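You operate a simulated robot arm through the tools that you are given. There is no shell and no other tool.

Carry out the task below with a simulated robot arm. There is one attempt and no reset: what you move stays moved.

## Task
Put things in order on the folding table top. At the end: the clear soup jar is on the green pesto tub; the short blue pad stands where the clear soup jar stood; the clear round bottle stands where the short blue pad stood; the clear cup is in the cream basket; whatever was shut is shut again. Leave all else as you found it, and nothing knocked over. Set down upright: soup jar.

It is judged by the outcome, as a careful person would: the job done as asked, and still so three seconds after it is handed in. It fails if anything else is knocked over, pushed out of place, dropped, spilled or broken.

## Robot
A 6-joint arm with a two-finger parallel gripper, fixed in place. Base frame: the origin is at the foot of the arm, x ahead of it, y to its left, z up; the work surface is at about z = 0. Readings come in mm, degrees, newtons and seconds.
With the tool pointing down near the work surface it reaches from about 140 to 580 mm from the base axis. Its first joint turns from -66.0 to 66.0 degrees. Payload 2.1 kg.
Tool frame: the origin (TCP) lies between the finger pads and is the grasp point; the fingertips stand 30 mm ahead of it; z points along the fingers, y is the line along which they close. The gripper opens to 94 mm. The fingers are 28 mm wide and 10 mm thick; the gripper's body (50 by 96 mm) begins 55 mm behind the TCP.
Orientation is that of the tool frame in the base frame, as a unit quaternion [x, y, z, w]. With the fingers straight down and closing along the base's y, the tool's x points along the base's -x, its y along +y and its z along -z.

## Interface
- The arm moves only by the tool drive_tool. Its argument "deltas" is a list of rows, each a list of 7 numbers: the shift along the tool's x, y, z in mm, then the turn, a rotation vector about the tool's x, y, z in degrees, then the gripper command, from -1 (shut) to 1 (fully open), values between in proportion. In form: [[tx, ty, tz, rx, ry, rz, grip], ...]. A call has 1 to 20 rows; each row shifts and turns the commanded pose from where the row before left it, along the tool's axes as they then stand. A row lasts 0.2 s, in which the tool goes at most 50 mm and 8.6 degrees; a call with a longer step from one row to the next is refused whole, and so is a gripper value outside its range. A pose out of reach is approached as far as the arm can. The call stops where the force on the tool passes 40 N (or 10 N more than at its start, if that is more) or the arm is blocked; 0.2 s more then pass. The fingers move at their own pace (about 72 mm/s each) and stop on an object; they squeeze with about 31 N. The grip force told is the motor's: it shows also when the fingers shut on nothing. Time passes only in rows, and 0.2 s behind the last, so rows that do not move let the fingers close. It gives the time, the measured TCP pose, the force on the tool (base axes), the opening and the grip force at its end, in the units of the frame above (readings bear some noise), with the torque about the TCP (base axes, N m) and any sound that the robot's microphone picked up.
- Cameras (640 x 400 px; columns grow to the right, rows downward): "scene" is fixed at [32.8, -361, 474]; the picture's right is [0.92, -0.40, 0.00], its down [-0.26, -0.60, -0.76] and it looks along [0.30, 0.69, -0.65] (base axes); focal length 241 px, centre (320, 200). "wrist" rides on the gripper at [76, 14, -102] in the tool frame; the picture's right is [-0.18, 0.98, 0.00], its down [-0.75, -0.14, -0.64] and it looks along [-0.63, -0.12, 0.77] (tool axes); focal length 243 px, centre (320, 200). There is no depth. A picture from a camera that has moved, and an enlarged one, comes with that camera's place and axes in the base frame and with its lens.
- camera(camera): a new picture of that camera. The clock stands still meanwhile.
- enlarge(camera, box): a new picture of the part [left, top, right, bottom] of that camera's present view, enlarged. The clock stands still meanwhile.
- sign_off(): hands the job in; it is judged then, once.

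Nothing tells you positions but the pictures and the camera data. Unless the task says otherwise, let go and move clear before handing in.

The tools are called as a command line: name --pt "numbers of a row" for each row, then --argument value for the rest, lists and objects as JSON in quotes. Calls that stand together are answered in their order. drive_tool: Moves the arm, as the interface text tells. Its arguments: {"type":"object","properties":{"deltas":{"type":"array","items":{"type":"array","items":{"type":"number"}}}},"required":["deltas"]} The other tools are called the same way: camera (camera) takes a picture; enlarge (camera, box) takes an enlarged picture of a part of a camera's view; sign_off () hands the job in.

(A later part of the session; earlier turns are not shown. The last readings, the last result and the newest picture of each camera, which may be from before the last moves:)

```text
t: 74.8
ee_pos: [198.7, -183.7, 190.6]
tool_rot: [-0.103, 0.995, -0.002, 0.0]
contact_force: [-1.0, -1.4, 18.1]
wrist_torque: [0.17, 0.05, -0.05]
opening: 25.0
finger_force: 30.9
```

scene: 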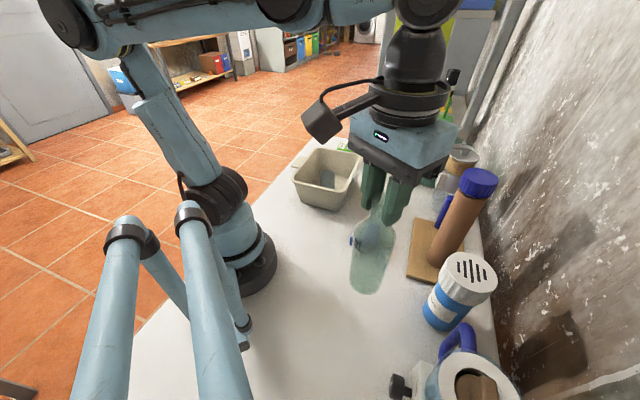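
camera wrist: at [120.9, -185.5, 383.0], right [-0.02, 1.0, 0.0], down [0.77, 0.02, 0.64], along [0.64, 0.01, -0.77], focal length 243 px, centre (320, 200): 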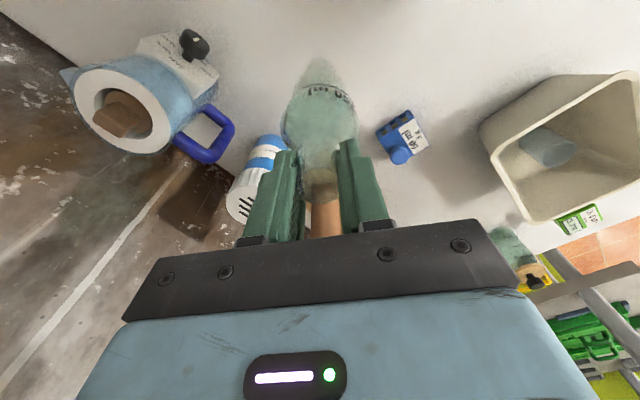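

The bottle has touched down. I'll ease off 1 mm, open slowly and rise.

drive_tool --pt "0 0 -1 0 0 0 -1" --pt "0 0 0 0 0 0 -0.4" --pt "0 0 0 0 0 0 -0.25" --pt "0 0 0 0 0 0 0.0" --pt "0 0 0 0 0 0 0.3" --pt "0 0 0 0 0 0 0.3"

enlarge --camera "scene" --box '[320, 200, 440, 320]'

enlarge --camera "wrist" --box '[220, 40, 420, 240]'

```text
t: 76.2
ee_pos: [197.8, -183.0, 192.3]
tool_rot: [-0.104, 0.995, -0.001, 0.0]
contact_force: [-0.2, 0.1, -0.4]
wrist_torque: [0.01, 0.0, 0.01]
opening: 61.3
finger_force: 0.0
```

```text
3.33 times, centred on (380, 260) of scene
camera zoom: at [32.8, -361.0, 474.0], right [0.92, -0.4, 0.0], down [-0.26, -0.6, -0.76], along [0.3, 0.69, -0.65], focal length 804 px, centre (120, 0)
```

zoom: 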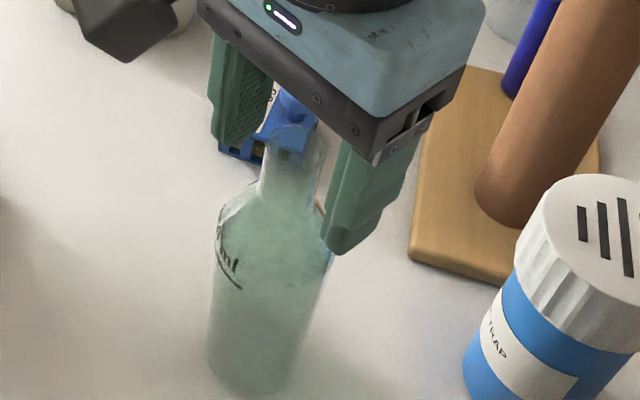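

```text
2.00 times, centred on (320, 140) of wrist
camera zoom: at [120.8, -185.6, 294.4], right [-0.02, 1.0, 0.0], down [0.77, 0.02, 0.64], along [0.64, 0.01, -0.77], focal length 485 px, centre (320, 320)
```

zoom: 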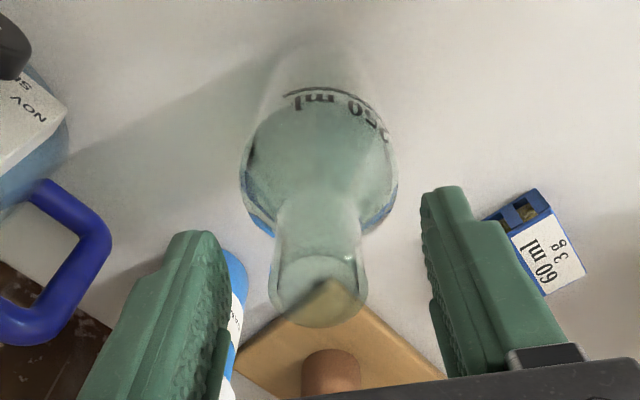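

The bottle stands upright. Rising clear and checking the scene.

drive_tool --pt "0 0 -10 0 0 0 0.3" --pt "0 0 -25 0 0 0 0.3" --pt "0 0 -35 0 0 0 0.3" --pt "0 0 -30 0 0 0 0.3" --pt "0 0 0 0 0 0 0.3"

camera --camera "scene"

camera --camera "wrist"

```text
t: 77.4
ee_pos: [199.0, -184.8, 291.5]
tool_rot: [-0.102, 0.995, -0.001, -0.001]
contact_force: [0.4, 0.0, -0.1]
wrist_torque: [0.0, -0.01, 0.01]
opening: 61.1
finger_force: 0.0
```

```text
taken
```

scene: 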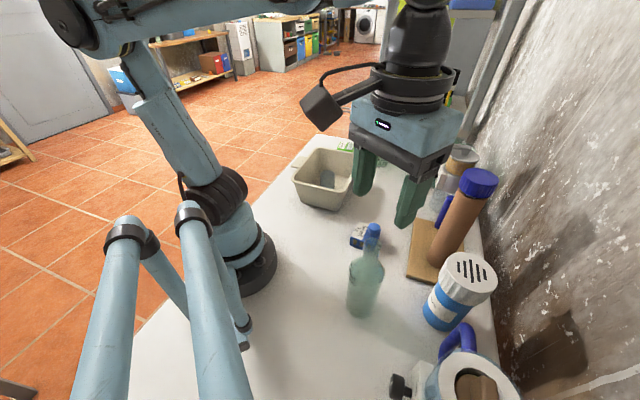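

```text
taken
camera wrist: at [120.7, -185.6, 394.8], right [-0.02, 1.0, 0.0], down [0.77, 0.02, 0.64], along [0.64, 0.01, -0.77], focal length 243 px, centre (320, 200)
```

wrist: 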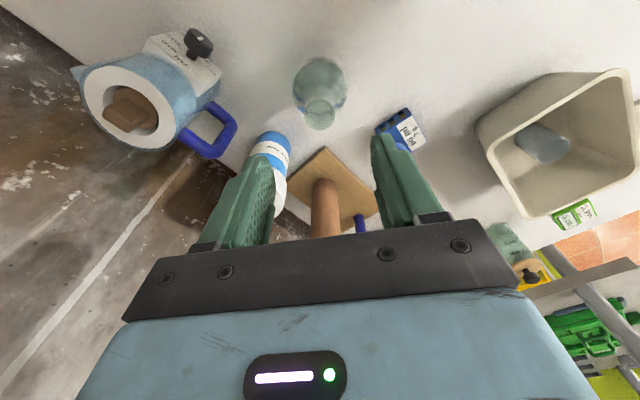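

All good. Now to the soup jar: I'll move to a staging area, then turn the tool to azimuth 50° and tilt it 45° outward so the fingers can take the body below the lid without hitting the knob.

drive_tool --pt "-14 13.5 0 0 0 0 0.6" --pt "-27 26 0 0 0 0 1" --pt "-29 28 0 0 0 0 1" --pt "-29 28 0 0 0 0 1" --pt "-29 28 0 0 0 0 1" --pt "-29 28 0 0 0 0 1" --pt "-29 28 0 0 0 0 1" --pt "-29 28 0 0 0 0 1" --pt "-28 26 10 0 0 0 1" --pt "-14 14 20 0 0 0 1" --pt "0 0 11 0 0 -7.6 1" --pt "0 0 0 0 0 -7.6 1" --pt "0 0 0 0 0 -7.6 1" --pt "0 0 0 0 0 -7.6 1" --pt "0 0 0 0 0 -7.7 1" --pt "0 0 0 0 0 0 1"

camera --camera "scene"

```text
t: 80.8
ee_pos: [399.2, 111.3, 249.6]
tool_rot: [-0.423, 0.906, -0.001, -0.001]
contact_force: [0.6, 0.1, -0.6]
wrist_torque: [-0.03, 0.01, -0.03]
opening: 94.0
finger_force: 0.1
```

```text
taken
```

scene: 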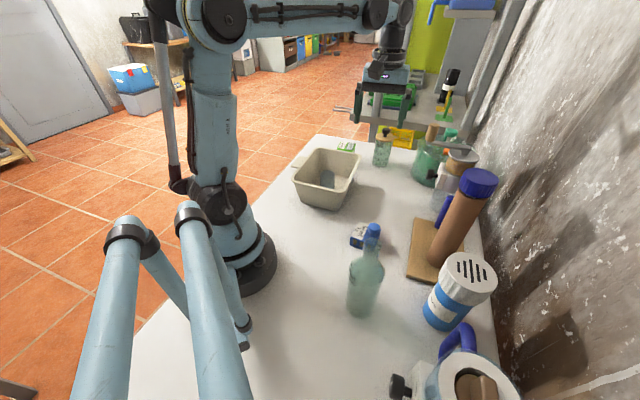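

enlarge --camera "scene" --box '[330, 120, 410, 180]'

drive_tool --pt "0 0 0 0 -7.5 0 1" --pt "0 0 0 0 -7.5 0 1" --pt "0 0 0 0 -7.5 0 1" --pt "0 0 0 0 -7.5 0 1" --pt "0 0 0 0 -7.5 0 1" --pt "0 0 0 0 -7.5 0 1" --pt "0 0 0 0 0 0 1"

camera --camera "scene"

camera --camera "wrist"

```text
6.67 times, centred on (370, 150) of scene
camera zoom: at [32.8, -361.0, 474.0], right [0.92, -0.4, 0.0], down [-0.26, -0.6, -0.76], along [0.3, 0.69, -0.65], focal length 1608 px, centre (-13, 533)
```

zoom: 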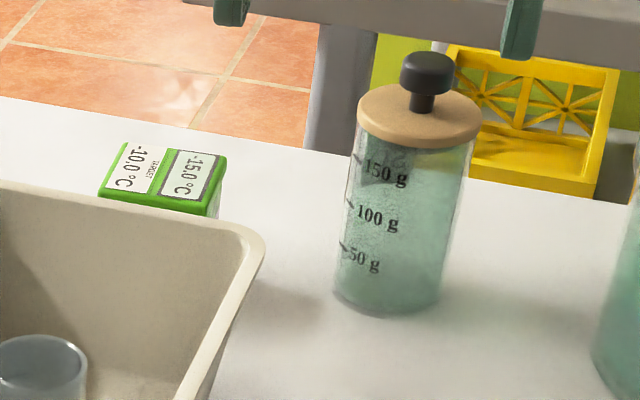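

```text
t: 82.4
ee_pos: [399.6, 110.7, 249.9]
tool_rot: [-0.39, 0.837, 0.161, 0.347]
contact_force: [0.1, 0.1, -0.1]
wrist_torque: [0.02, 0.02, -0.03]
opening: 94.3
finger_force: 0.1
```

```text
taken
```

scene: 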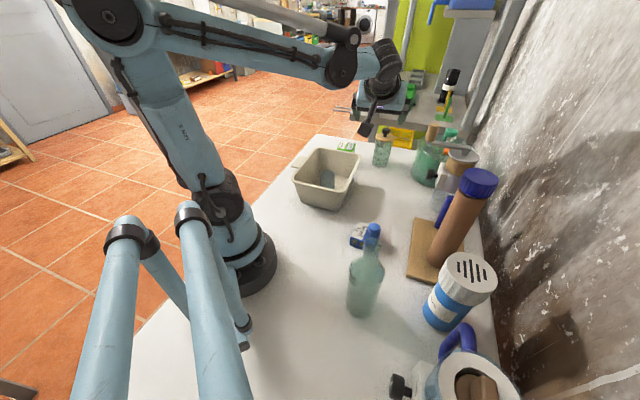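

```text
taken
camera wrist: at [306.6, 23.4, 268.9], right [-0.67, 0.73, 0.13], down [0.16, -0.03, 0.99], along [0.73, 0.68, -0.1], focal length 243 px, centre (320, 200)
```

wrist: 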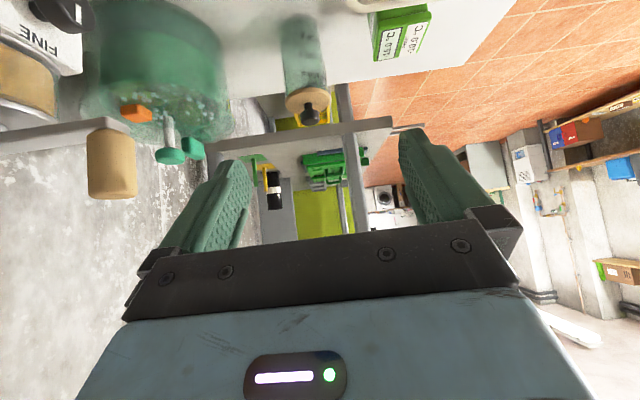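

The tilted posture is reached cleanly. I'll refine the jar position from this view.

enlarge --camera "wrist" --box '[250, 0, 370, 140]'

```text
2.86 times, centred on (310, 70) of wrist
camera zoom: at [306.6, 23.4, 268.9], right [-0.67, 0.73, 0.13], down [0.16, -0.03, 0.99], along [0.73, 0.68, -0.1], focal length 693 px, centre (349, 571)
```

zoom: 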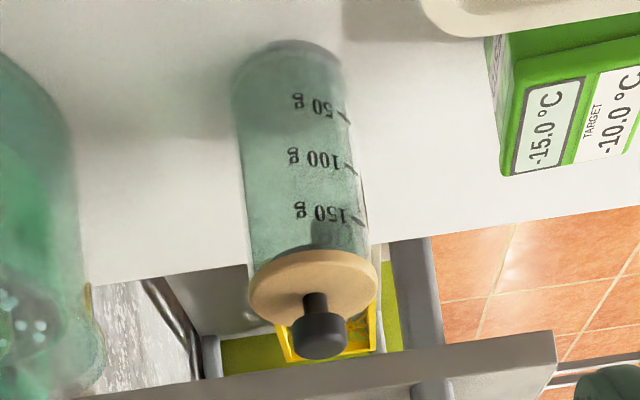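

The jar axis is taken as (532.5, 241). I'll move to the staging point 110 mm back along the tool axis.

drive_tool --pt "13.2 -18 0 0 0 0 1" --pt "0 0 35 0 0 0 1" --pt "0 0 40 0 0 0 1" --pt "0 0 40 0 0 0 1" --pt "0 0 28 0 0 0 1" --pt "0 0 10.2 0 0 0 1" --pt "0 0 0 0 0 0 1"

camera --camera "scene"

camera --camera "wrist"

enlarge --camera "scene" --box '[310, 80, 450, 210]'

```text
t: 84.0
ee_pos: [476.4, 176.7, 132.3]
tool_rot: [-0.39, 0.838, 0.161, 0.346]
contact_force: [0.4, -0.7, -0.3]
wrist_torque: [0.01, 0.02, 0.01]
opening: 94.2
finger_force: 0.0
```

```text
taken
```

scene: 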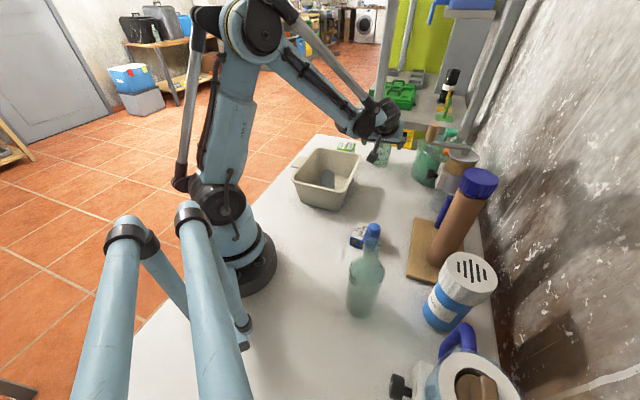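

```text
taken
camera wrist: at [384.5, 88.4, 150.7], right [-0.67, 0.73, 0.13], down [0.16, -0.03, 0.99], along [0.73, 0.68, -0.1], focal length 243 px, centre (320, 200)
```

wrist: 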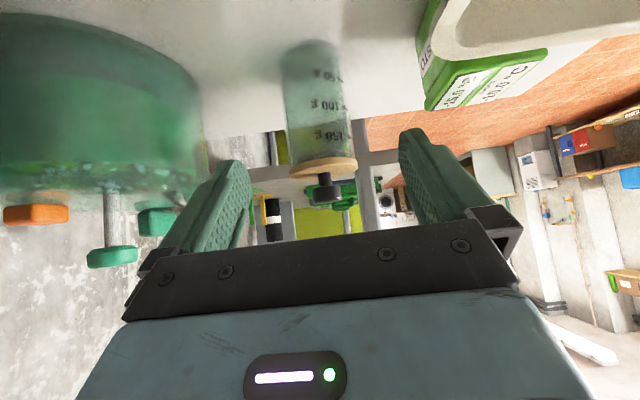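

```text
3.08 times, centred on (380, 145) of scene
camera zoom: at [32.8, -361.0, 474.0], right [0.92, -0.4, 0.0], down [-0.26, -0.6, -0.76], along [0.3, 0.69, -0.65], focal length 742 px, centre (135, 369)
```

zoom: 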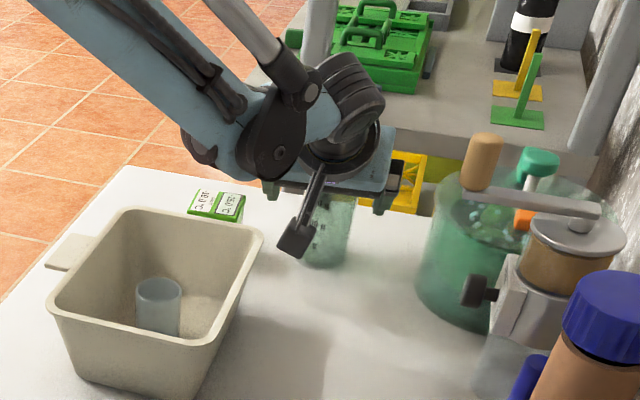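

enlarge --camera "wrist" --box '[250, 20, 390, 220]'

```text
2.00 times, centred on (320, 120) of wrist
camera zoom: at [384.5, 88.4, 150.7], right [-0.67, 0.73, 0.13], down [0.16, -0.03, 0.99], along [0.73, 0.68, -0.1], focal length 485 px, centre (320, 360)
```

zoom: 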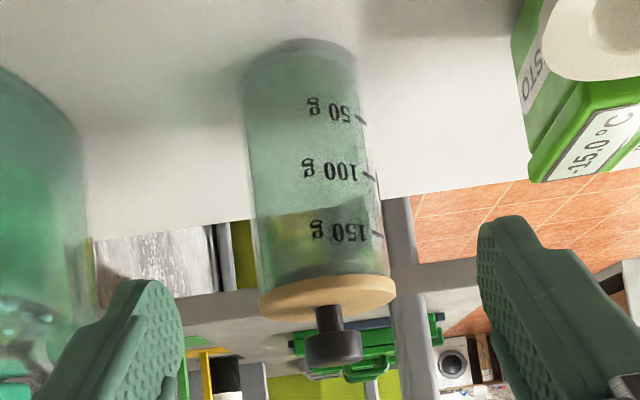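

The jar is about 3.5 mm off to one side, so I'll correct laterally and advance most of the way along the tool axis, watching the force.

drive_tool --pt "0 -3.5 0 0 0 0 1" --pt "0 0 20 0 0 0 1" --pt "0 0 25 0 0 0 1" --pt "0 0 20 0 0 0 1" --pt "0 0 0 0 0 0 1"

camera --camera "wrist"

enlarge --camera "scene" --box '[310, 80, 450, 210]'

```text
t: 85.2
ee_pos: [508.3, 208.1, 86.0]
tool_rot: [-0.391, 0.838, 0.161, 0.346]
contact_force: [0.6, 0.4, -0.3]
wrist_torque: [0.0, 0.01, -0.01]
opening: 93.8
finger_force: 0.0
```

```text
taken
camera wrist: at [416.6, 121.0, 105.0], right [-0.67, 0.73, 0.13], down [0.16, -0.03, 0.99], along [0.73, 0.68, -0.1], focal length 243 px, centre (320, 200)
```

wrist: 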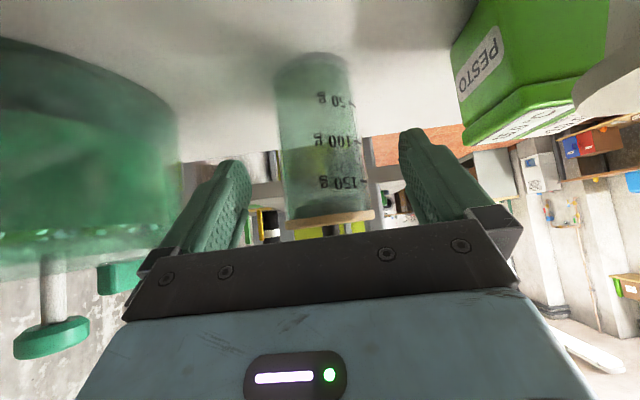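

```text
3.08 times, centred on (380, 145) of scene
camera zoom: at [32.8, -361.0, 474.0], right [0.92, -0.4, 0.0], down [-0.26, -0.6, -0.76], along [0.3, 0.69, -0.65], focal length 742 px, centre (135, 369)
```

zoom: 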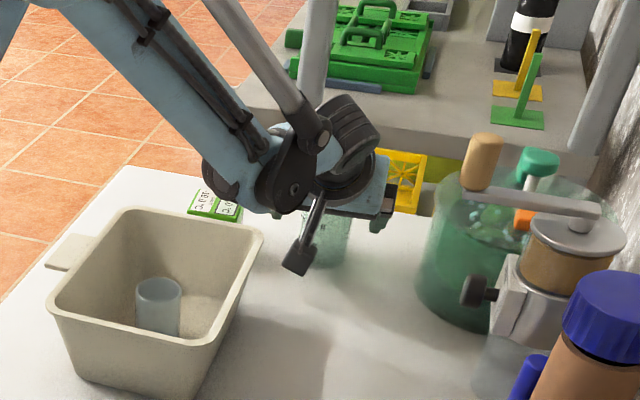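

drive_tool --pt "0 0 12 0 0 0 1" --pt "0 0 12 0 0 0 1" --pt "0 0 0 0 0 0 1"

camera --camera "wrist"

enlarge --camera "scene" --box '[340, 90, 440, 190]'

```text
t: 86.0
ee_pos: [519.3, 221.6, 69.2]
tool_rot: [-0.39, 0.838, 0.161, 0.346]
contact_force: [-0.3, -0.2, -0.2]
wrist_torque: [0.0, 0.03, 0.02]
opening: 93.7
finger_force: 0.0
```

```text
taken
camera wrist: at [427.4, 133.8, 87.9], right [-0.67, 0.73, 0.13], down [0.16, -0.03, 0.99], along [0.73, 0.68, -0.1], focal length 243 px, centre (320, 200)
```

wrist: 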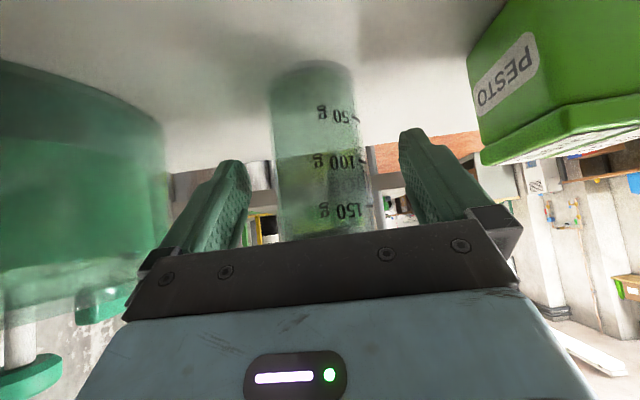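

```text
4.00 times, centred on (390, 140) of scene
camera zoom: at [32.8, -361.0, 474.0], right [0.92, -0.4, 0.0], down [-0.26, -0.6, -0.76], along [0.3, 0.69, -0.65], focal length 965 px, centre (40, 440)
```

zoom: 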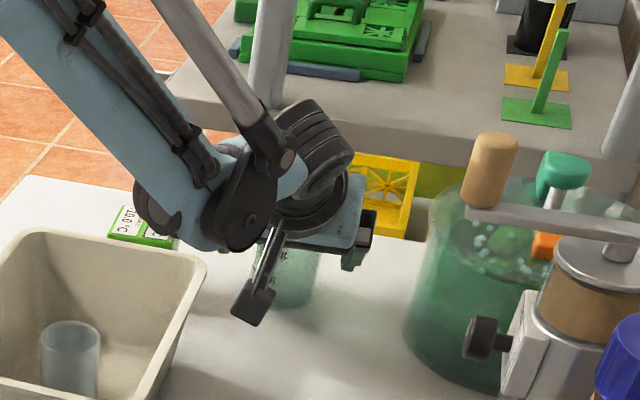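

drive_tool --pt "0 0 6 0 0 0 1" --pt "0 0 6 0 0 0 1" --pt "0 0 0 0 0 0 1"

drive_tool --pt "0 0 4 0 0 0 1" --pt "0 0 0 0 0 0 1"

camera --camera "wrist"

enlarge --camera "scene" --box '[340, 110, 420, 190]'

```text
t: 86.8
ee_pos: [525.5, 228.0, 60.3]
tool_rot: [-0.39, 0.838, 0.161, 0.347]
contact_force: [0.6, 0.9, 0.0]
wrist_torque: [-0.01, -0.02, -0.02]
opening: 94.2
finger_force: 0.1
```

```text
t: 87.4
ee_pos: [526.7, 229.6, 58.1]
tool_rot: [-0.391, 0.838, 0.161, 0.345]
contact_force: [0.4, -0.3, -0.4]
wrist_torque: [-0.01, 0.0, 0.01]
opening: 94.1
finger_force: 0.1
```

```text
taken
camera wrist: at [434.5, 142.0, 76.5], right [-0.67, 0.73, 0.13], down [0.16, -0.03, 0.99], along [0.73, 0.68, -0.1], focal length 243 px, centre (320, 200)
```

wrist: 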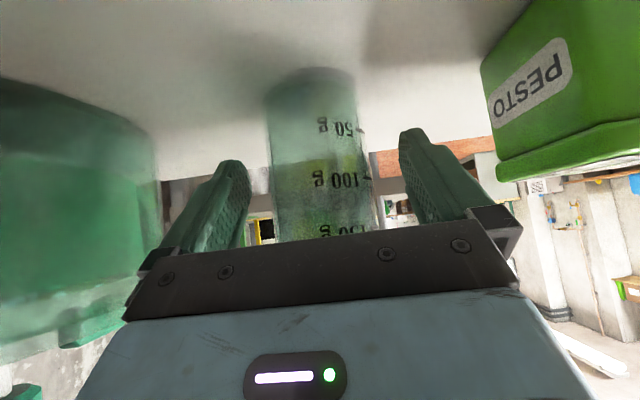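

```text
5.00 times, centred on (380, 150) of scene
camera zoom: at [32.8, -361.0, 474.0], right [0.92, -0.4, 0.0], down [-0.26, -0.6, -0.76], along [0.3, 0.69, -0.65], focal length 1206 px, centre (20, 450)
```

zoom: 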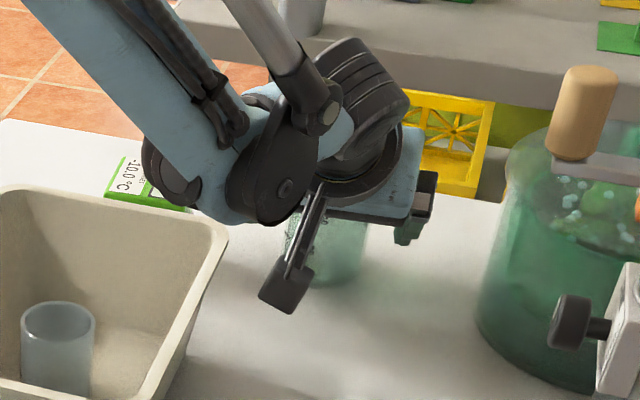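

Aligned around the jar body with no contact. Closing slowly.

drive_tool --pt "0 0 2 0 0 0 1" --pt "0 0 0 0 0 0 0.7" --pt "0 0 0 0 0 0 0.45" --pt "0 0 0 0 0 0 0.3" --pt "0 0 0 0 0 0 0.2" --pt "0 0 0 0 0 0 -1" --pt "0 0 0 0 0 0 -1" --pt "0 0 0 0 0 0 -1"

camera --camera "wrist"

```text
t: 89.2
ee_pos: [528.2, 231.7, 56.2]
tool_rot: [-0.391, 0.838, 0.161, 0.346]
contact_force: [-1.4, 1.2, 1.1]
wrist_torque: [0.14, 0.13, 0.04]
opening: 59.2
finger_force: 31.2
```

```text
taken
camera wrist: at [435.6, 143.0, 75.3], right [-0.67, 0.73, 0.13], down [0.16, -0.03, 0.99], along [0.73, 0.68, -0.1], focal length 243 px, centre (320, 200)
```

wrist: 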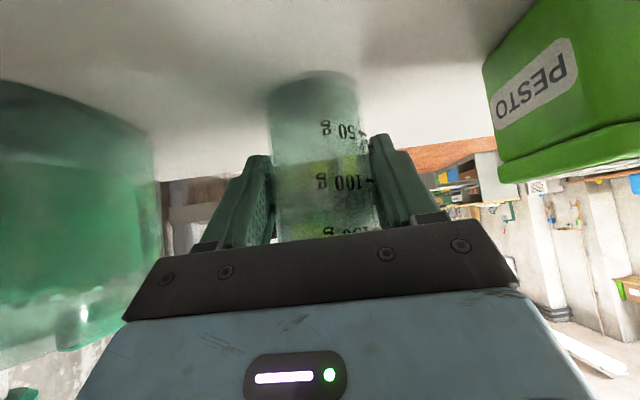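

Gripped at 59 mm with little force. Test lift of 8 mm straight up.

drive_tool --pt "-2 0 -2 0 0 0 -1" --pt "-3.7 0 -3.7 0 0 0 -1" --pt "0 0 0 0 0 0 -1"

enlarge --camera "scene" --box '[340, 110, 420, 190]'

camera --camera "wrist"

```text
t: 90.0
ee_pos: [527.9, 230.7, 65.2]
tool_rot: [-0.39, 0.838, 0.161, 0.346]
contact_force: [1.3, -0.3, -0.1]
wrist_torque: [-0.26, -0.28, -0.14]
opening: 58.2
finger_force: 31.5
heard: snap
```

```text
5.00 times, centred on (380, 150) of scene
camera zoom: at [32.8, -361.0, 474.0], right [0.92, -0.4, 0.0], down [-0.26, -0.6, -0.76], along [0.3, 0.69, -0.65], focal length 1206 px, centre (20, 450)
```

zoom: 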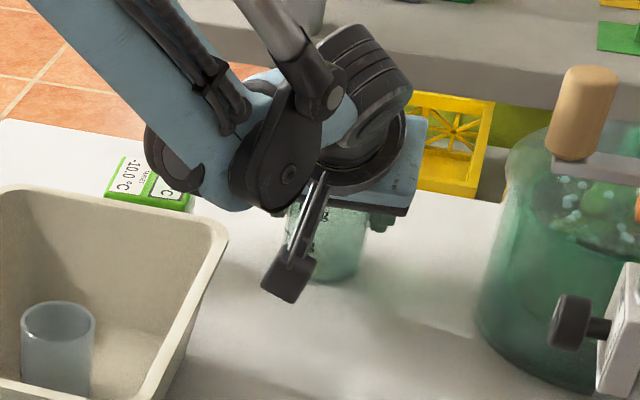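

```text
taken
camera wrist: at [435.7, 142.9, 83.3], right [-0.67, 0.73, 0.13], down [0.16, -0.03, 0.99], along [0.73, 0.68, -0.1], focal length 243 px, centre (320, 200)
```

wrist: 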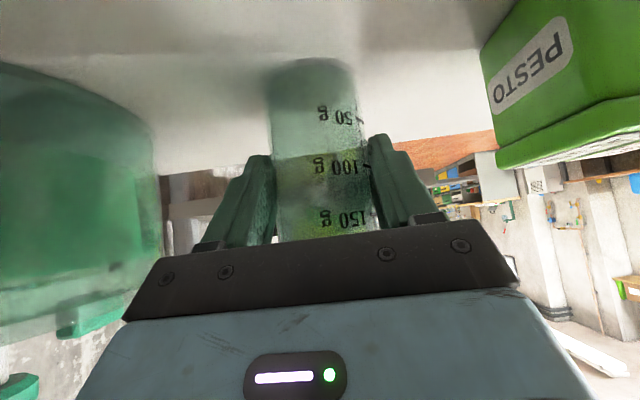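

I heard a snap on lifting, and the jar seems not to have come up with the fingers. I'll stop and look closely before doing anything else.

enlarge --camera "wrist" --box '[220, 40, 420, 260]'

enlarge --camera "scene" --box '[360, 135, 420, 185]'

```text
1.82 times, centred on (320, 150) of wrist
camera zoom: at [435.7, 142.9, 83.3], right [-0.67, 0.73, 0.13], down [0.16, -0.03, 0.99], along [0.73, 0.68, -0.1], focal length 441 px, centre (320, 291)
```

zoom: 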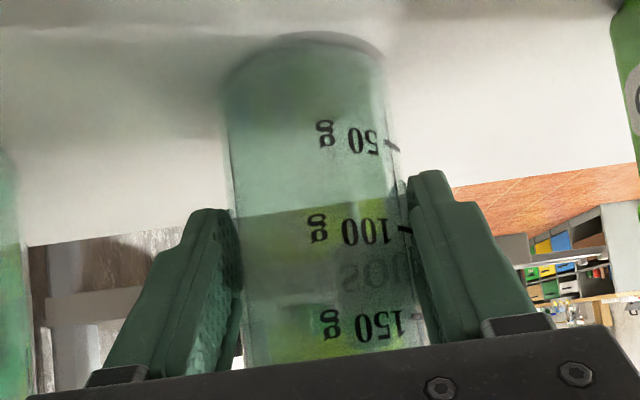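

```text
8.00 times, centred on (390, 160) of scene
camera zoom: at [32.8, -361.0, 474.0], right [0.92, -0.4, 0.0], down [-0.26, -0.6, -0.76], along [0.3, 0.69, -0.65], focal length 1930 px, centre (-240, 520)
```

zoom: 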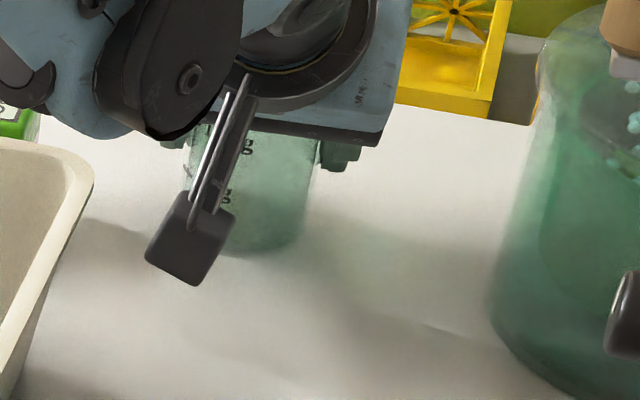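

The jar stayed on the table, so the lid may have been pulled instead. I'll go back down exactly the same distance to reseat anything that was lifted, and watch for force and sound.

drive_tool --pt "2 0 2 0 0 0 -1" --pt "2 0 2 0 0 0 -1" --pt "1.7 0 1.7 0 0 0 -1" --pt "0 0 0 0 0 0 -1"

enlarge --camera "wrist" --box '[220, 40, 420, 260]'

```text
t: 91.0
ee_pos: [526.9, 230.0, 56.6]
tool_rot: [-0.391, 0.838, 0.161, 0.345]
contact_force: [-0.2, 0.5, 0.9]
wrist_torque: [0.07, 0.11, 0.01]
opening: 58.7
finger_force: 30.6
```

```text
1.82 times, centred on (320, 150) of wrist
camera zoom: at [435.5, 143.0, 74.9], right [-0.67, 0.73, 0.13], down [0.16, -0.03, 0.99], along [0.73, 0.68, -0.1], focal length 441 px, centre (320, 291)
```

zoom: 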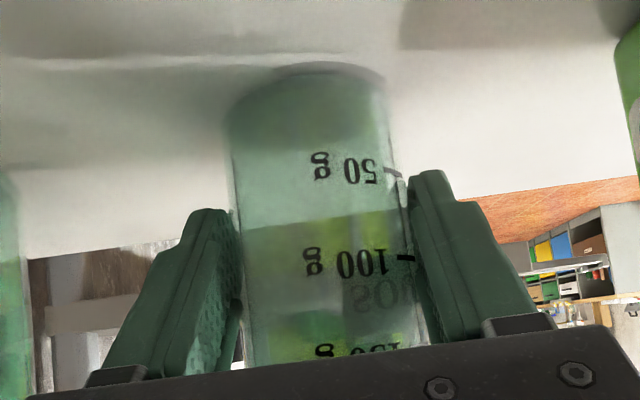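

I'll open gently and back straight out along the tool axis to inspect the jar and lid.

drive_tool --pt "0 0 0 0 0 0 0.3" --pt "0 0 0 0 0 0 0.5" --pt "0 0 0 0 0 0 0.8" --pt "0 0 0 0 0 0 1" --pt "0 0 0 0 0 0 1"

drive_tool --pt "0 0 -10 0 0 0 1" --pt "0 0 -15 0 0 0 1" --pt "0 0 -20 0 0 0 1" --pt "0 0 -25 0 0 0 1" --pt "0 0 -30 0 0 0 1" --pt "0 0 0 0 0 0 1"

camera --camera "wrist"

enlarge --camera "wrist" --box '[250, 20, 390, 220]'

enlarge --camera "scene" --box '[340, 110, 420, 190]'

```text
t: 92.2
ee_pos: [527.6, 230.5, 55.2]
tool_rot: [-0.391, 0.838, 0.162, 0.346]
contact_force: [-0.5, 0.5, 0.4]
wrist_torque: [0.03, -0.02, -0.01]
opening: 93.9
finger_force: 0.1
heard: snap
```

```text
t: 93.6
ee_pos: [482.3, 175.8, 127.3]
tool_rot: [-0.391, 0.838, 0.161, 0.346]
contact_force: [1.2, -0.2, 0.0]
wrist_torque: [0.01, 0.0, 0.0]
opening: 94.0
finger_force: 0.1
```

```text
taken
camera wrist: at [390.0, 89.1, 146.3], right [-0.67, 0.73, 0.13], down [0.16, -0.03, 0.99], along [0.73, 0.68, -0.1], focal length 243 px, centre (320, 200)
```

wrist: 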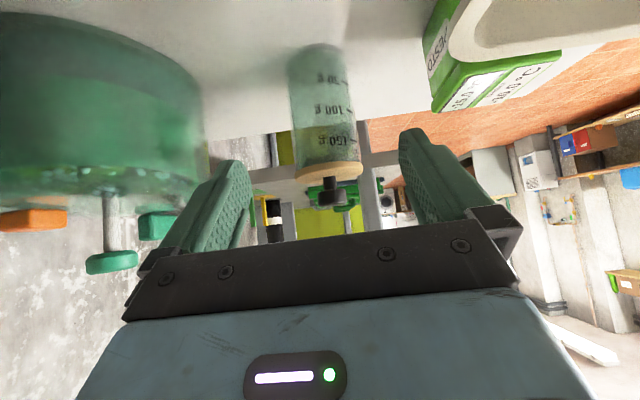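

```text
2.00 times, centred on (320, 120) of wrist
camera zoom: at [390.0, 89.1, 146.3], right [-0.67, 0.73, 0.13], down [0.16, -0.03, 0.99], along [0.73, 0.68, -0.1], focal length 485 px, centre (320, 360)
```

zoom: 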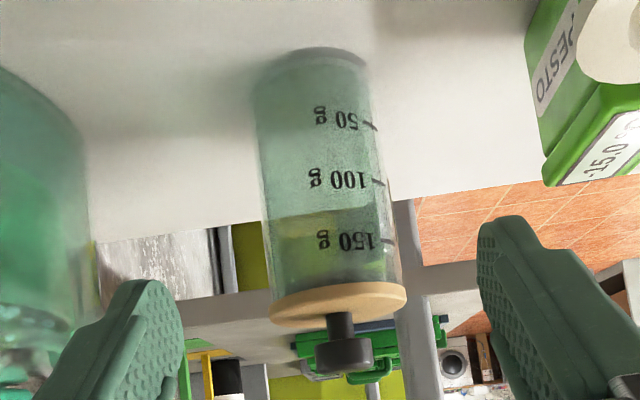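

```text
5.00 times, centred on (380, 150) of scene
camera zoom: at [32.8, -361.1, 474.0], right [0.92, -0.4, 0.0], down [-0.26, -0.6, -0.76], along [0.3, 0.69, -0.65], focal length 1206 px, centre (20, 450)
```

zoom: 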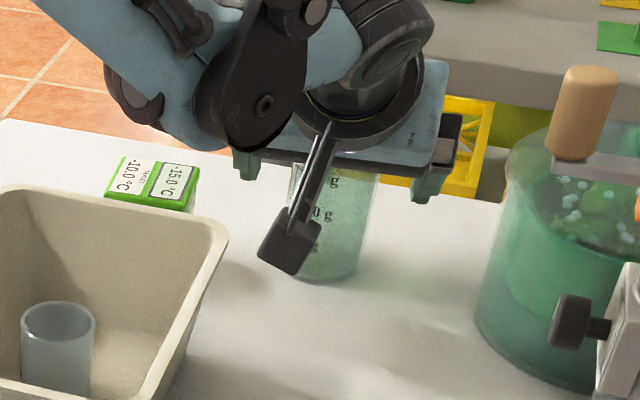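

The jar stands with its lid on, but a second "snap" was heard at release. I'll back the arm out of the scene view and compare the jar with the earlier picture.

drive_tool --pt "0 0 -30 0 0 0 1" --pt "0 0 -40 0 0 0 1" --pt "0 0 -40 0 0 0 1" --pt "0 0 -40 0 0 0 1" --pt "0 0 0 0 0 0 1"

enlarge --camera "scene" --box '[330, 120, 410, 180]'

camera --camera "scene"

```text
t: 94.8
ee_pos: [413.7, 95.9, 234.1]
tool_rot: [-0.391, 0.838, 0.161, 0.346]
contact_force: [0.4, 0.4, -0.4]
wrist_torque: [0.01, 0.02, -0.01]
opening: 94.2
finger_force: 0.1
```

```text
6.67 times, centred on (370, 150) of scene
camera zoom: at [32.8, -361.1, 474.0], right [0.92, -0.4, 0.0], down [-0.26, -0.6, -0.76], along [0.3, 0.69, -0.65], focal length 1608 px, centre (-13, 533)
```

zoom: 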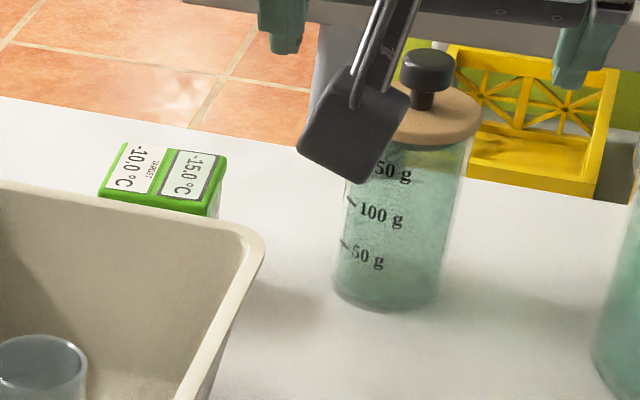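

```text
taken
```

scene: 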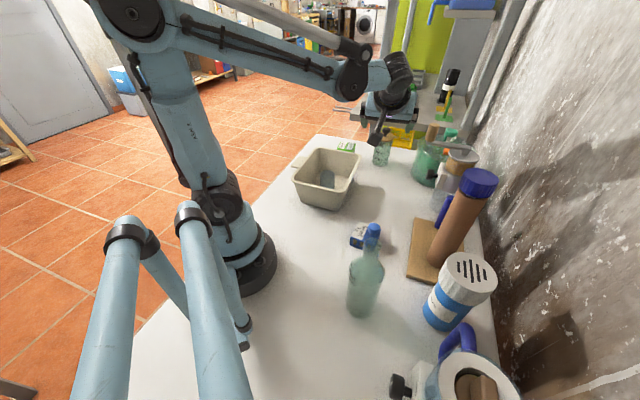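

drive_tool --pt "-20 20 -20 0 0 0 1" --pt "-20 30 -20 0 0 0 1" --pt "0 0 0 0 0 0 1"

enlarge --camera "scene" --box '[330, 120, 410, 180]'

enlarge --camera "wrist" --box '[200, 0, 420, 180]'

```text
t: 95.6
ee_pos: [375.5, 128.0, 291.3]
tool_rot: [-0.391, 0.838, 0.162, 0.346]
contact_force: [-0.2, 1.2, -0.3]
wrist_torque: [0.04, -0.02, -0.01]
opening: 94.0
finger_force: 0.1
```

```text
6.67 times, centred on (370, 150) of scene
camera zoom: at [32.8, -361.0, 474.0], right [0.92, -0.4, 0.0], down [-0.26, -0.6, -0.76], along [0.3, 0.69, -0.65], focal length 1608 px, centre (-13, 533)
```

zoom: 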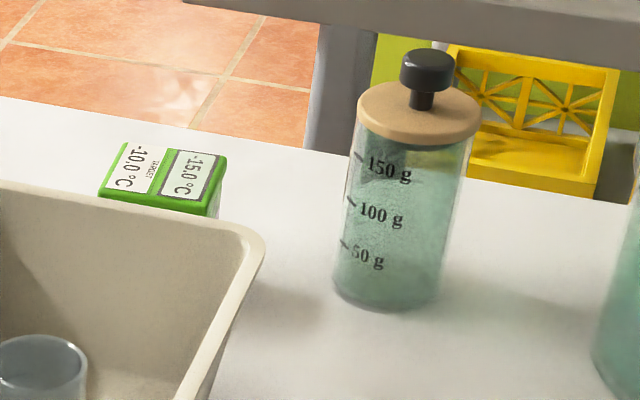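

```text
2.22 times, centred on (310, 90) of wrist
camera zoom: at [282.9, 40.5, 310.3], right [-0.67, 0.73, 0.13], down [0.16, -0.03, 0.99], along [0.73, 0.68, -0.1], focal length 539 px, centre (342, 444)
```

zoom: 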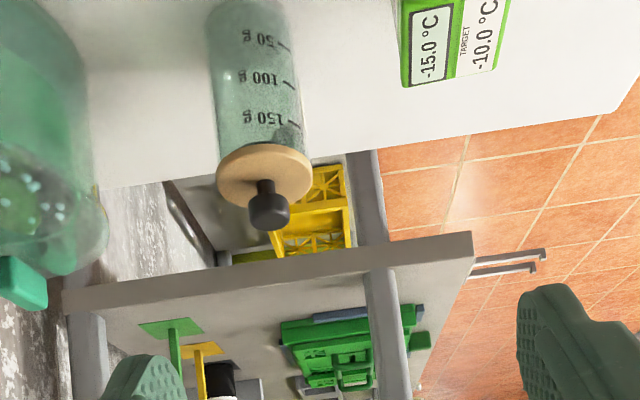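

The jar and lid look exactly as before, just shifted a few millimetres. I'll approach again, this time staying a little further from the lid, and lift in tiny steps while reading the force.

drive_tool --pt "20 -30 20 0 0 0 1" --pt "20 -20 20 0 0 0 1" --pt "0 0 40 0 0 0 1" --pt "0 0 40 0 0 0 1" --pt "0 0 40 0 0 0 1" --pt "0 0 20 0 0 0 1" --pt "0 0 0 0 0 0 1"

enlarge --camera "wrist" --box '[250, 20, 390, 220]'

```text
t: 97.2
ee_pos: [478.0, 172.3, 134.0]
tool_rot: [-0.391, 0.838, 0.161, 0.345]
contact_force: [0.0, 0.1, -0.3]
wrist_torque: [0.01, 0.01, -0.03]
opening: 93.9
finger_force: 0.1
```

```text
2.00 times, centred on (320, 120) of wrist
camera zoom: at [385.3, 83.7, 152.9], right [-0.67, 0.73, 0.13], down [0.16, -0.03, 0.99], along [0.73, 0.68, -0.1], focal length 485 px, centre (320, 360)
```

zoom: 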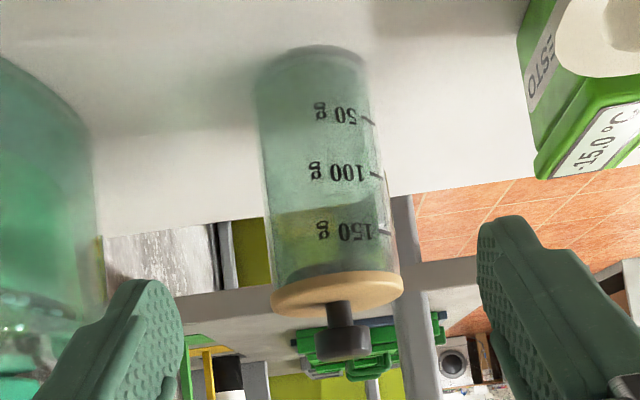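

drive_tool --pt "-2.8 1.2 -2.8 0 0 0 1" --pt "0 0 25 0 0 0 1" --pt "0 0 25 0 0 0 1" --pt "0 0 25 0 0 0 1" --pt "0 0 20 0 0 0 1" --pt "0 0 12 0 0 0 1" --pt "0 0 0 0 0 0 1"

enlarge --camera "wrist" --box '[220, 40, 420, 260]'

```text
t: 98.8
ee_pos: [526.8, 230.5, 63.0]
tool_rot: [-0.39, 0.838, 0.161, 0.347]
contact_force: [0.2, -0.8, 0.3]
wrist_torque: [0.02, 0.01, 0.02]
opening: 93.7
finger_force: 0.0
```

```text
1.82 times, centred on (320, 150) of wrist
camera zoom: at [433.1, 142.3, 81.4], right [-0.67, 0.73, 0.13], down [0.16, -0.03, 0.99], along [0.73, 0.68, -0.1], focal length 441 px, centre (320, 291)
```

zoom: 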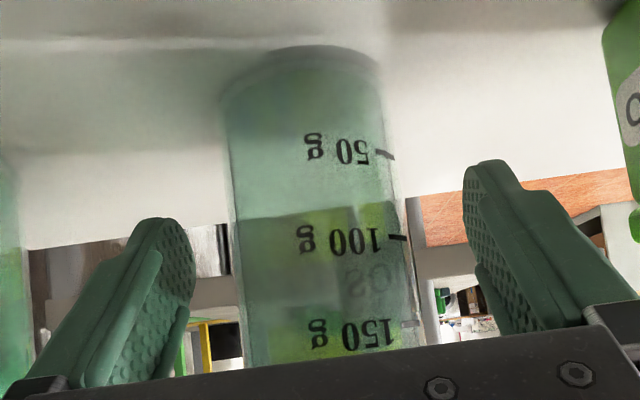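

drive_tool --pt "0 0 4 0 0 0 1" --pt "0 0 0 0 0 0 0.6" --pt "0 0 0 0 0 0 0.4" --pt "0 0 0 0 0 0 0.28" --pt "0 0 0 0 0 0 -1" --pt "0 0 0 0 0 0 -1" --pt "0 0 0 0 0 0 -1" --pt "0 0 0 0 0 0 -1"

enlarge --camera "wrist" --box '[220, 40, 420, 260]'

```text
t: 100.6
ee_pos: [526.6, 232.6, 60.7]
tool_rot: [-0.39, 0.838, 0.161, 0.346]
contact_force: [-0.3, 0.0, -0.2]
wrist_torque: [0.0, 0.02, 0.02]
opening: 58.8
finger_force: 31.3
```

```text
1.82 times, centred on (320, 150) of wrist
camera zoom: at [434.7, 144.5, 78.7], right [-0.67, 0.73, 0.13], down [0.16, -0.03, 0.99], along [0.73, 0.68, -0.1], focal length 441 px, centre (320, 291)
```

zoom: 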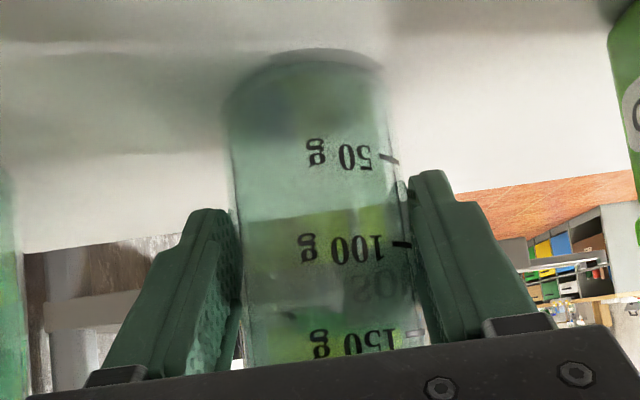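

Gripped at 58.8 mm with no side load. Lifting 1.5 mm at a time.

drive_tool --pt "-0.5 0 -0.5 0 0 0 -1" --pt "-0.5 0 -0.5 0 0 0 -1" --pt "0 0 0 0 0 0 -1"

drive_tool --pt "-0.5 0 -0.5 0 0 0 -1" --pt "-0.5 0 -0.5 0 0 0 -1" --pt "0 0 0 0 0 0 -1"

enlarge --camera "wrist" --box '[220, 40, 420, 260]'

```text
t: 101.4
ee_pos: [527.1, 231.3, 61.8]
tool_rot: [-0.391, 0.837, 0.162, 0.346]
contact_force: [-0.2, 0.8, 0.0]
wrist_torque: [0.0, 0.05, 0.01]
opening: 58.5
finger_force: 30.9
```

```text
t: 102.2
ee_pos: [528.3, 232.3, 61.5]
tool_rot: [-0.39, 0.838, 0.161, 0.347]
contact_force: [-1.1, 0.0, 0.1]
wrist_torque: [-0.03, -0.35, -0.17]
opening: 58.1
finger_force: 31.2
```

```text
1.82 times, centred on (320, 150) of wrist
camera zoom: at [435.0, 144.4, 81.5], right [-0.67, 0.73, 0.13], down [0.16, -0.03, 0.99], along [0.73, 0.68, -0.1], focal length 441 px, centre (320, 291)
```

zoom: 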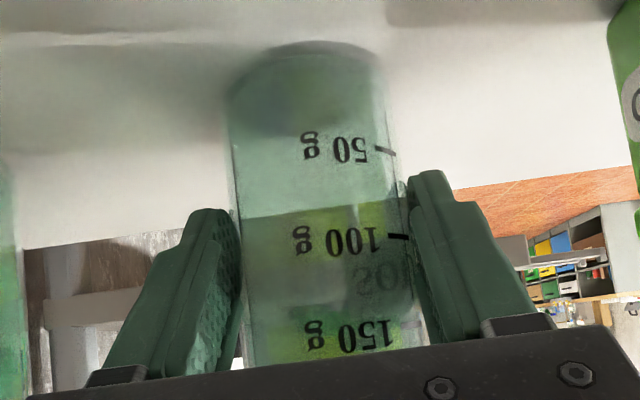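

The jar body again stayed down with no load on the tool, so the fingers are most likely pinching the lid rather than the body. I'll go back down, release, and re-grip about 14 mm lower.

drive_tool --pt "1 0 1 0 0 0 -1" --pt "1 0 1 0 0 0 -1" --pt "0 0 0 0 0 0 -1" --pt "0 0 0 0 0 0 0.3" --pt "0 0 0 0 0 0 0.5" --pt "0 0 0 0 0 0 0.8" --pt "0 0 0 0 0 0 1" --pt "0 0 0 0 0 0 1"

enlarge --camera "wrist" --box '[220, 40, 420, 260]'

```text
t: 104.0
ee_pos: [527.6, 231.2, 59.5]
tool_rot: [-0.391, 0.838, 0.161, 0.346]
contact_force: [0.2, 0.3, -0.4]
wrist_torque: [0.0, -0.01, 0.01]
opening: 93.8
finger_force: 0.1
```

```text
1.82 times, centred on (320, 150) of wrist
camera zoom: at [435.1, 144.4, 78.5], right [-0.67, 0.73, 0.13], down [0.16, -0.03, 0.99], along [0.73, 0.68, -0.1], focal length 441 px, centre (320, 291)
```

zoom: 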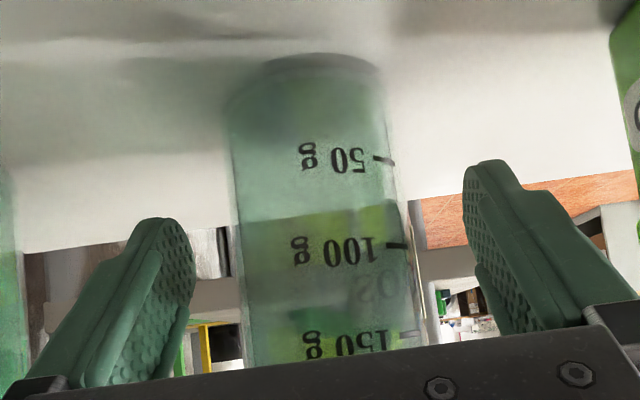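

drive_tool --pt "0 0 -2 0 0 0 1" --pt "3 0 3 0 0 0 1" --pt "4 0 4 0 0 0 1" --pt "3 0 3 0 0 0 1" --pt "0 0 0 0 0 0 1"

enlarge --camera "wrist" --box '[220, 40, 420, 260]'

enlarge --camera "scene" --box '[340, 110, 420, 190]'

```text
t: 105.2
ee_pos: [526.6, 231.6, 46.9]
tool_rot: [-0.39, 0.838, 0.161, 0.346]
contact_force: [0.3, 0.5, 0.4]
wrist_torque: [0.03, -0.01, 0.0]
opening: 94.2
finger_force: 0.1
```

```text
1.82 times, centred on (320, 150) of wrist
camera zoom: at [434.1, 143.3, 65.6], right [-0.67, 0.73, 0.13], down [0.16, -0.03, 0.99], along [0.73, 0.68, -0.1], focal length 441 px, centre (320, 291)
```

zoom: 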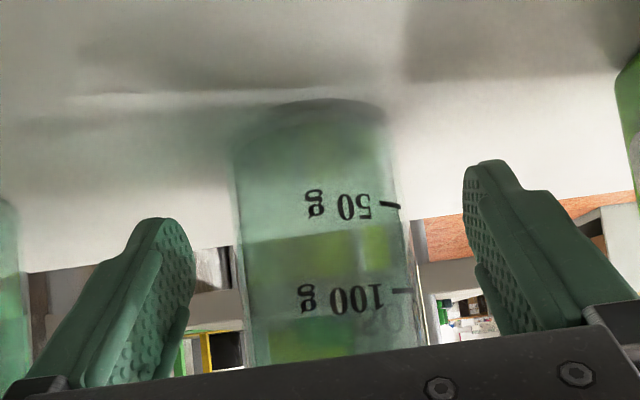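

```text
5.00 times, centred on (380, 150) of scene
camera zoom: at [32.8, -361.0, 474.0], right [0.92, -0.4, 0.0], down [-0.26, -0.6, -0.76], along [0.3, 0.69, -0.65], focal length 1206 px, centre (20, 450)
```

zoom: 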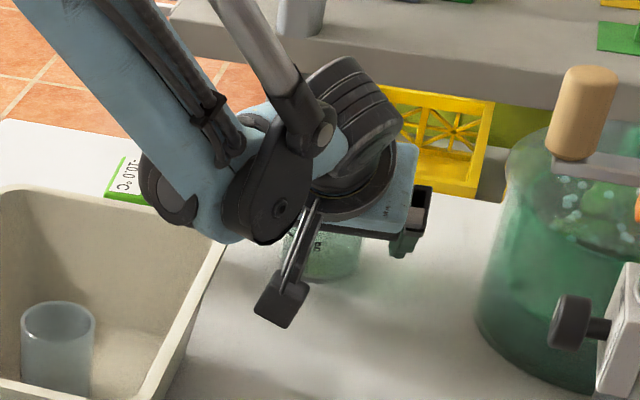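

drive_tool --pt "0 0 0 0 0 0 0.6" --pt "0 0 0 0 0 0 0.4" --pt "0 0 0 0 0 0 0.28" --pt "0 0 0 0 0 0 -1" --pt "0 0 0 0 0 0 -1" --pt "0 0 0 0 0 0 -1" --pt "0 0 0 0 0 0 -1"

enlarge --camera "wrist" --box '[220, 40, 420, 260]'

```text
t: 106.8
ee_pos: [526.6, 230.6, 46.6]
tool_rot: [-0.391, 0.838, 0.161, 0.346]
contact_force: [-0.3, 0.5, 0.3]
wrist_torque: [0.01, 0.02, -0.03]
opening: 57.3
finger_force: 31.1
```

```text
1.82 times, centred on (320, 150) of wrist
camera zoom: at [434.1, 143.3, 65.6], right [-0.67, 0.73, 0.13], down [0.16, -0.03, 0.99], along [0.73, 0.68, -0.1], focal length 441 px, centre (320, 291)
```

zoom: 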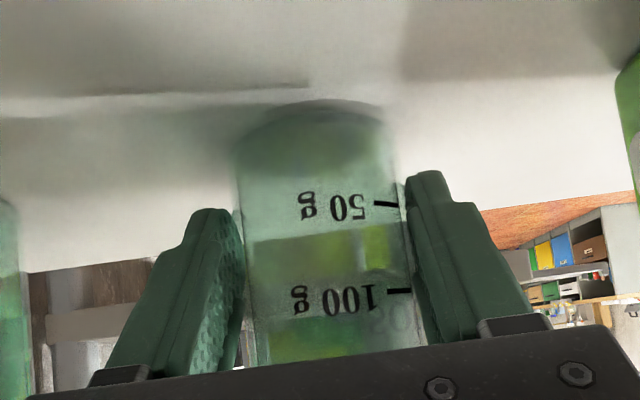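

The opening is now 57.3 mm, narrower than before. Lifting in small steps again.

drive_tool --pt "-0.5 0 -0.5 0 0 0 -1" --pt "-0.5 0 -0.5 0 0 0 -1" --pt "0 0 0 0 0 0 -1"

drive_tool --pt "-0.5 0 -0.5 0 0 0 -1" --pt "-0.5 0 -0.5 0 0 0 -1" --pt "0 0 0 0 0 0 -1"

enlarge --camera "wrist" --box '[220, 40, 420, 260]'

```text
t: 107.6
ee_pos: [525.9, 232.9, 48.1]
tool_rot: [-0.391, 0.838, 0.161, 0.346]
contact_force: [-1.1, 0.9, -0.2]
wrist_torque: [-0.06, 0.05, -0.01]
opening: 57.0
finger_force: 31.4
```

```text
t: 108.4
ee_pos: [525.5, 230.1, 49.8]
tool_rot: [-0.39, 0.838, 0.16, 0.346]
contact_force: [-0.6, 0.2, -3.0]
wrist_torque: [-0.06, 0.03, -0.01]
opening: 56.9
finger_force: 31.2
```

```text
1.82 times, centred on (320, 150) of wrist
camera zoom: at [433.9, 143.2, 68.7], right [-0.67, 0.73, 0.13], down [0.16, -0.03, 0.99], along [0.73, 0.68, -0.1], focal length 441 px, centre (320, 291)
```

zoom: 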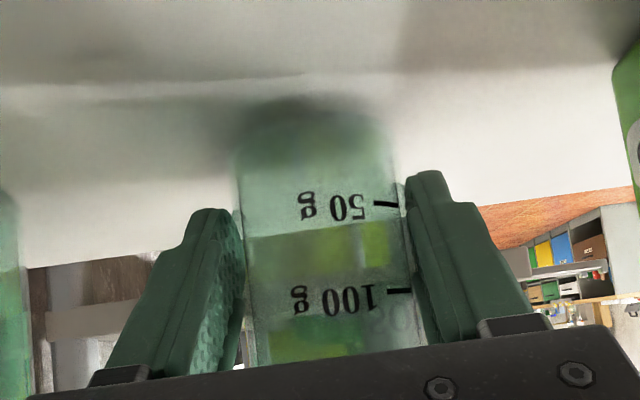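

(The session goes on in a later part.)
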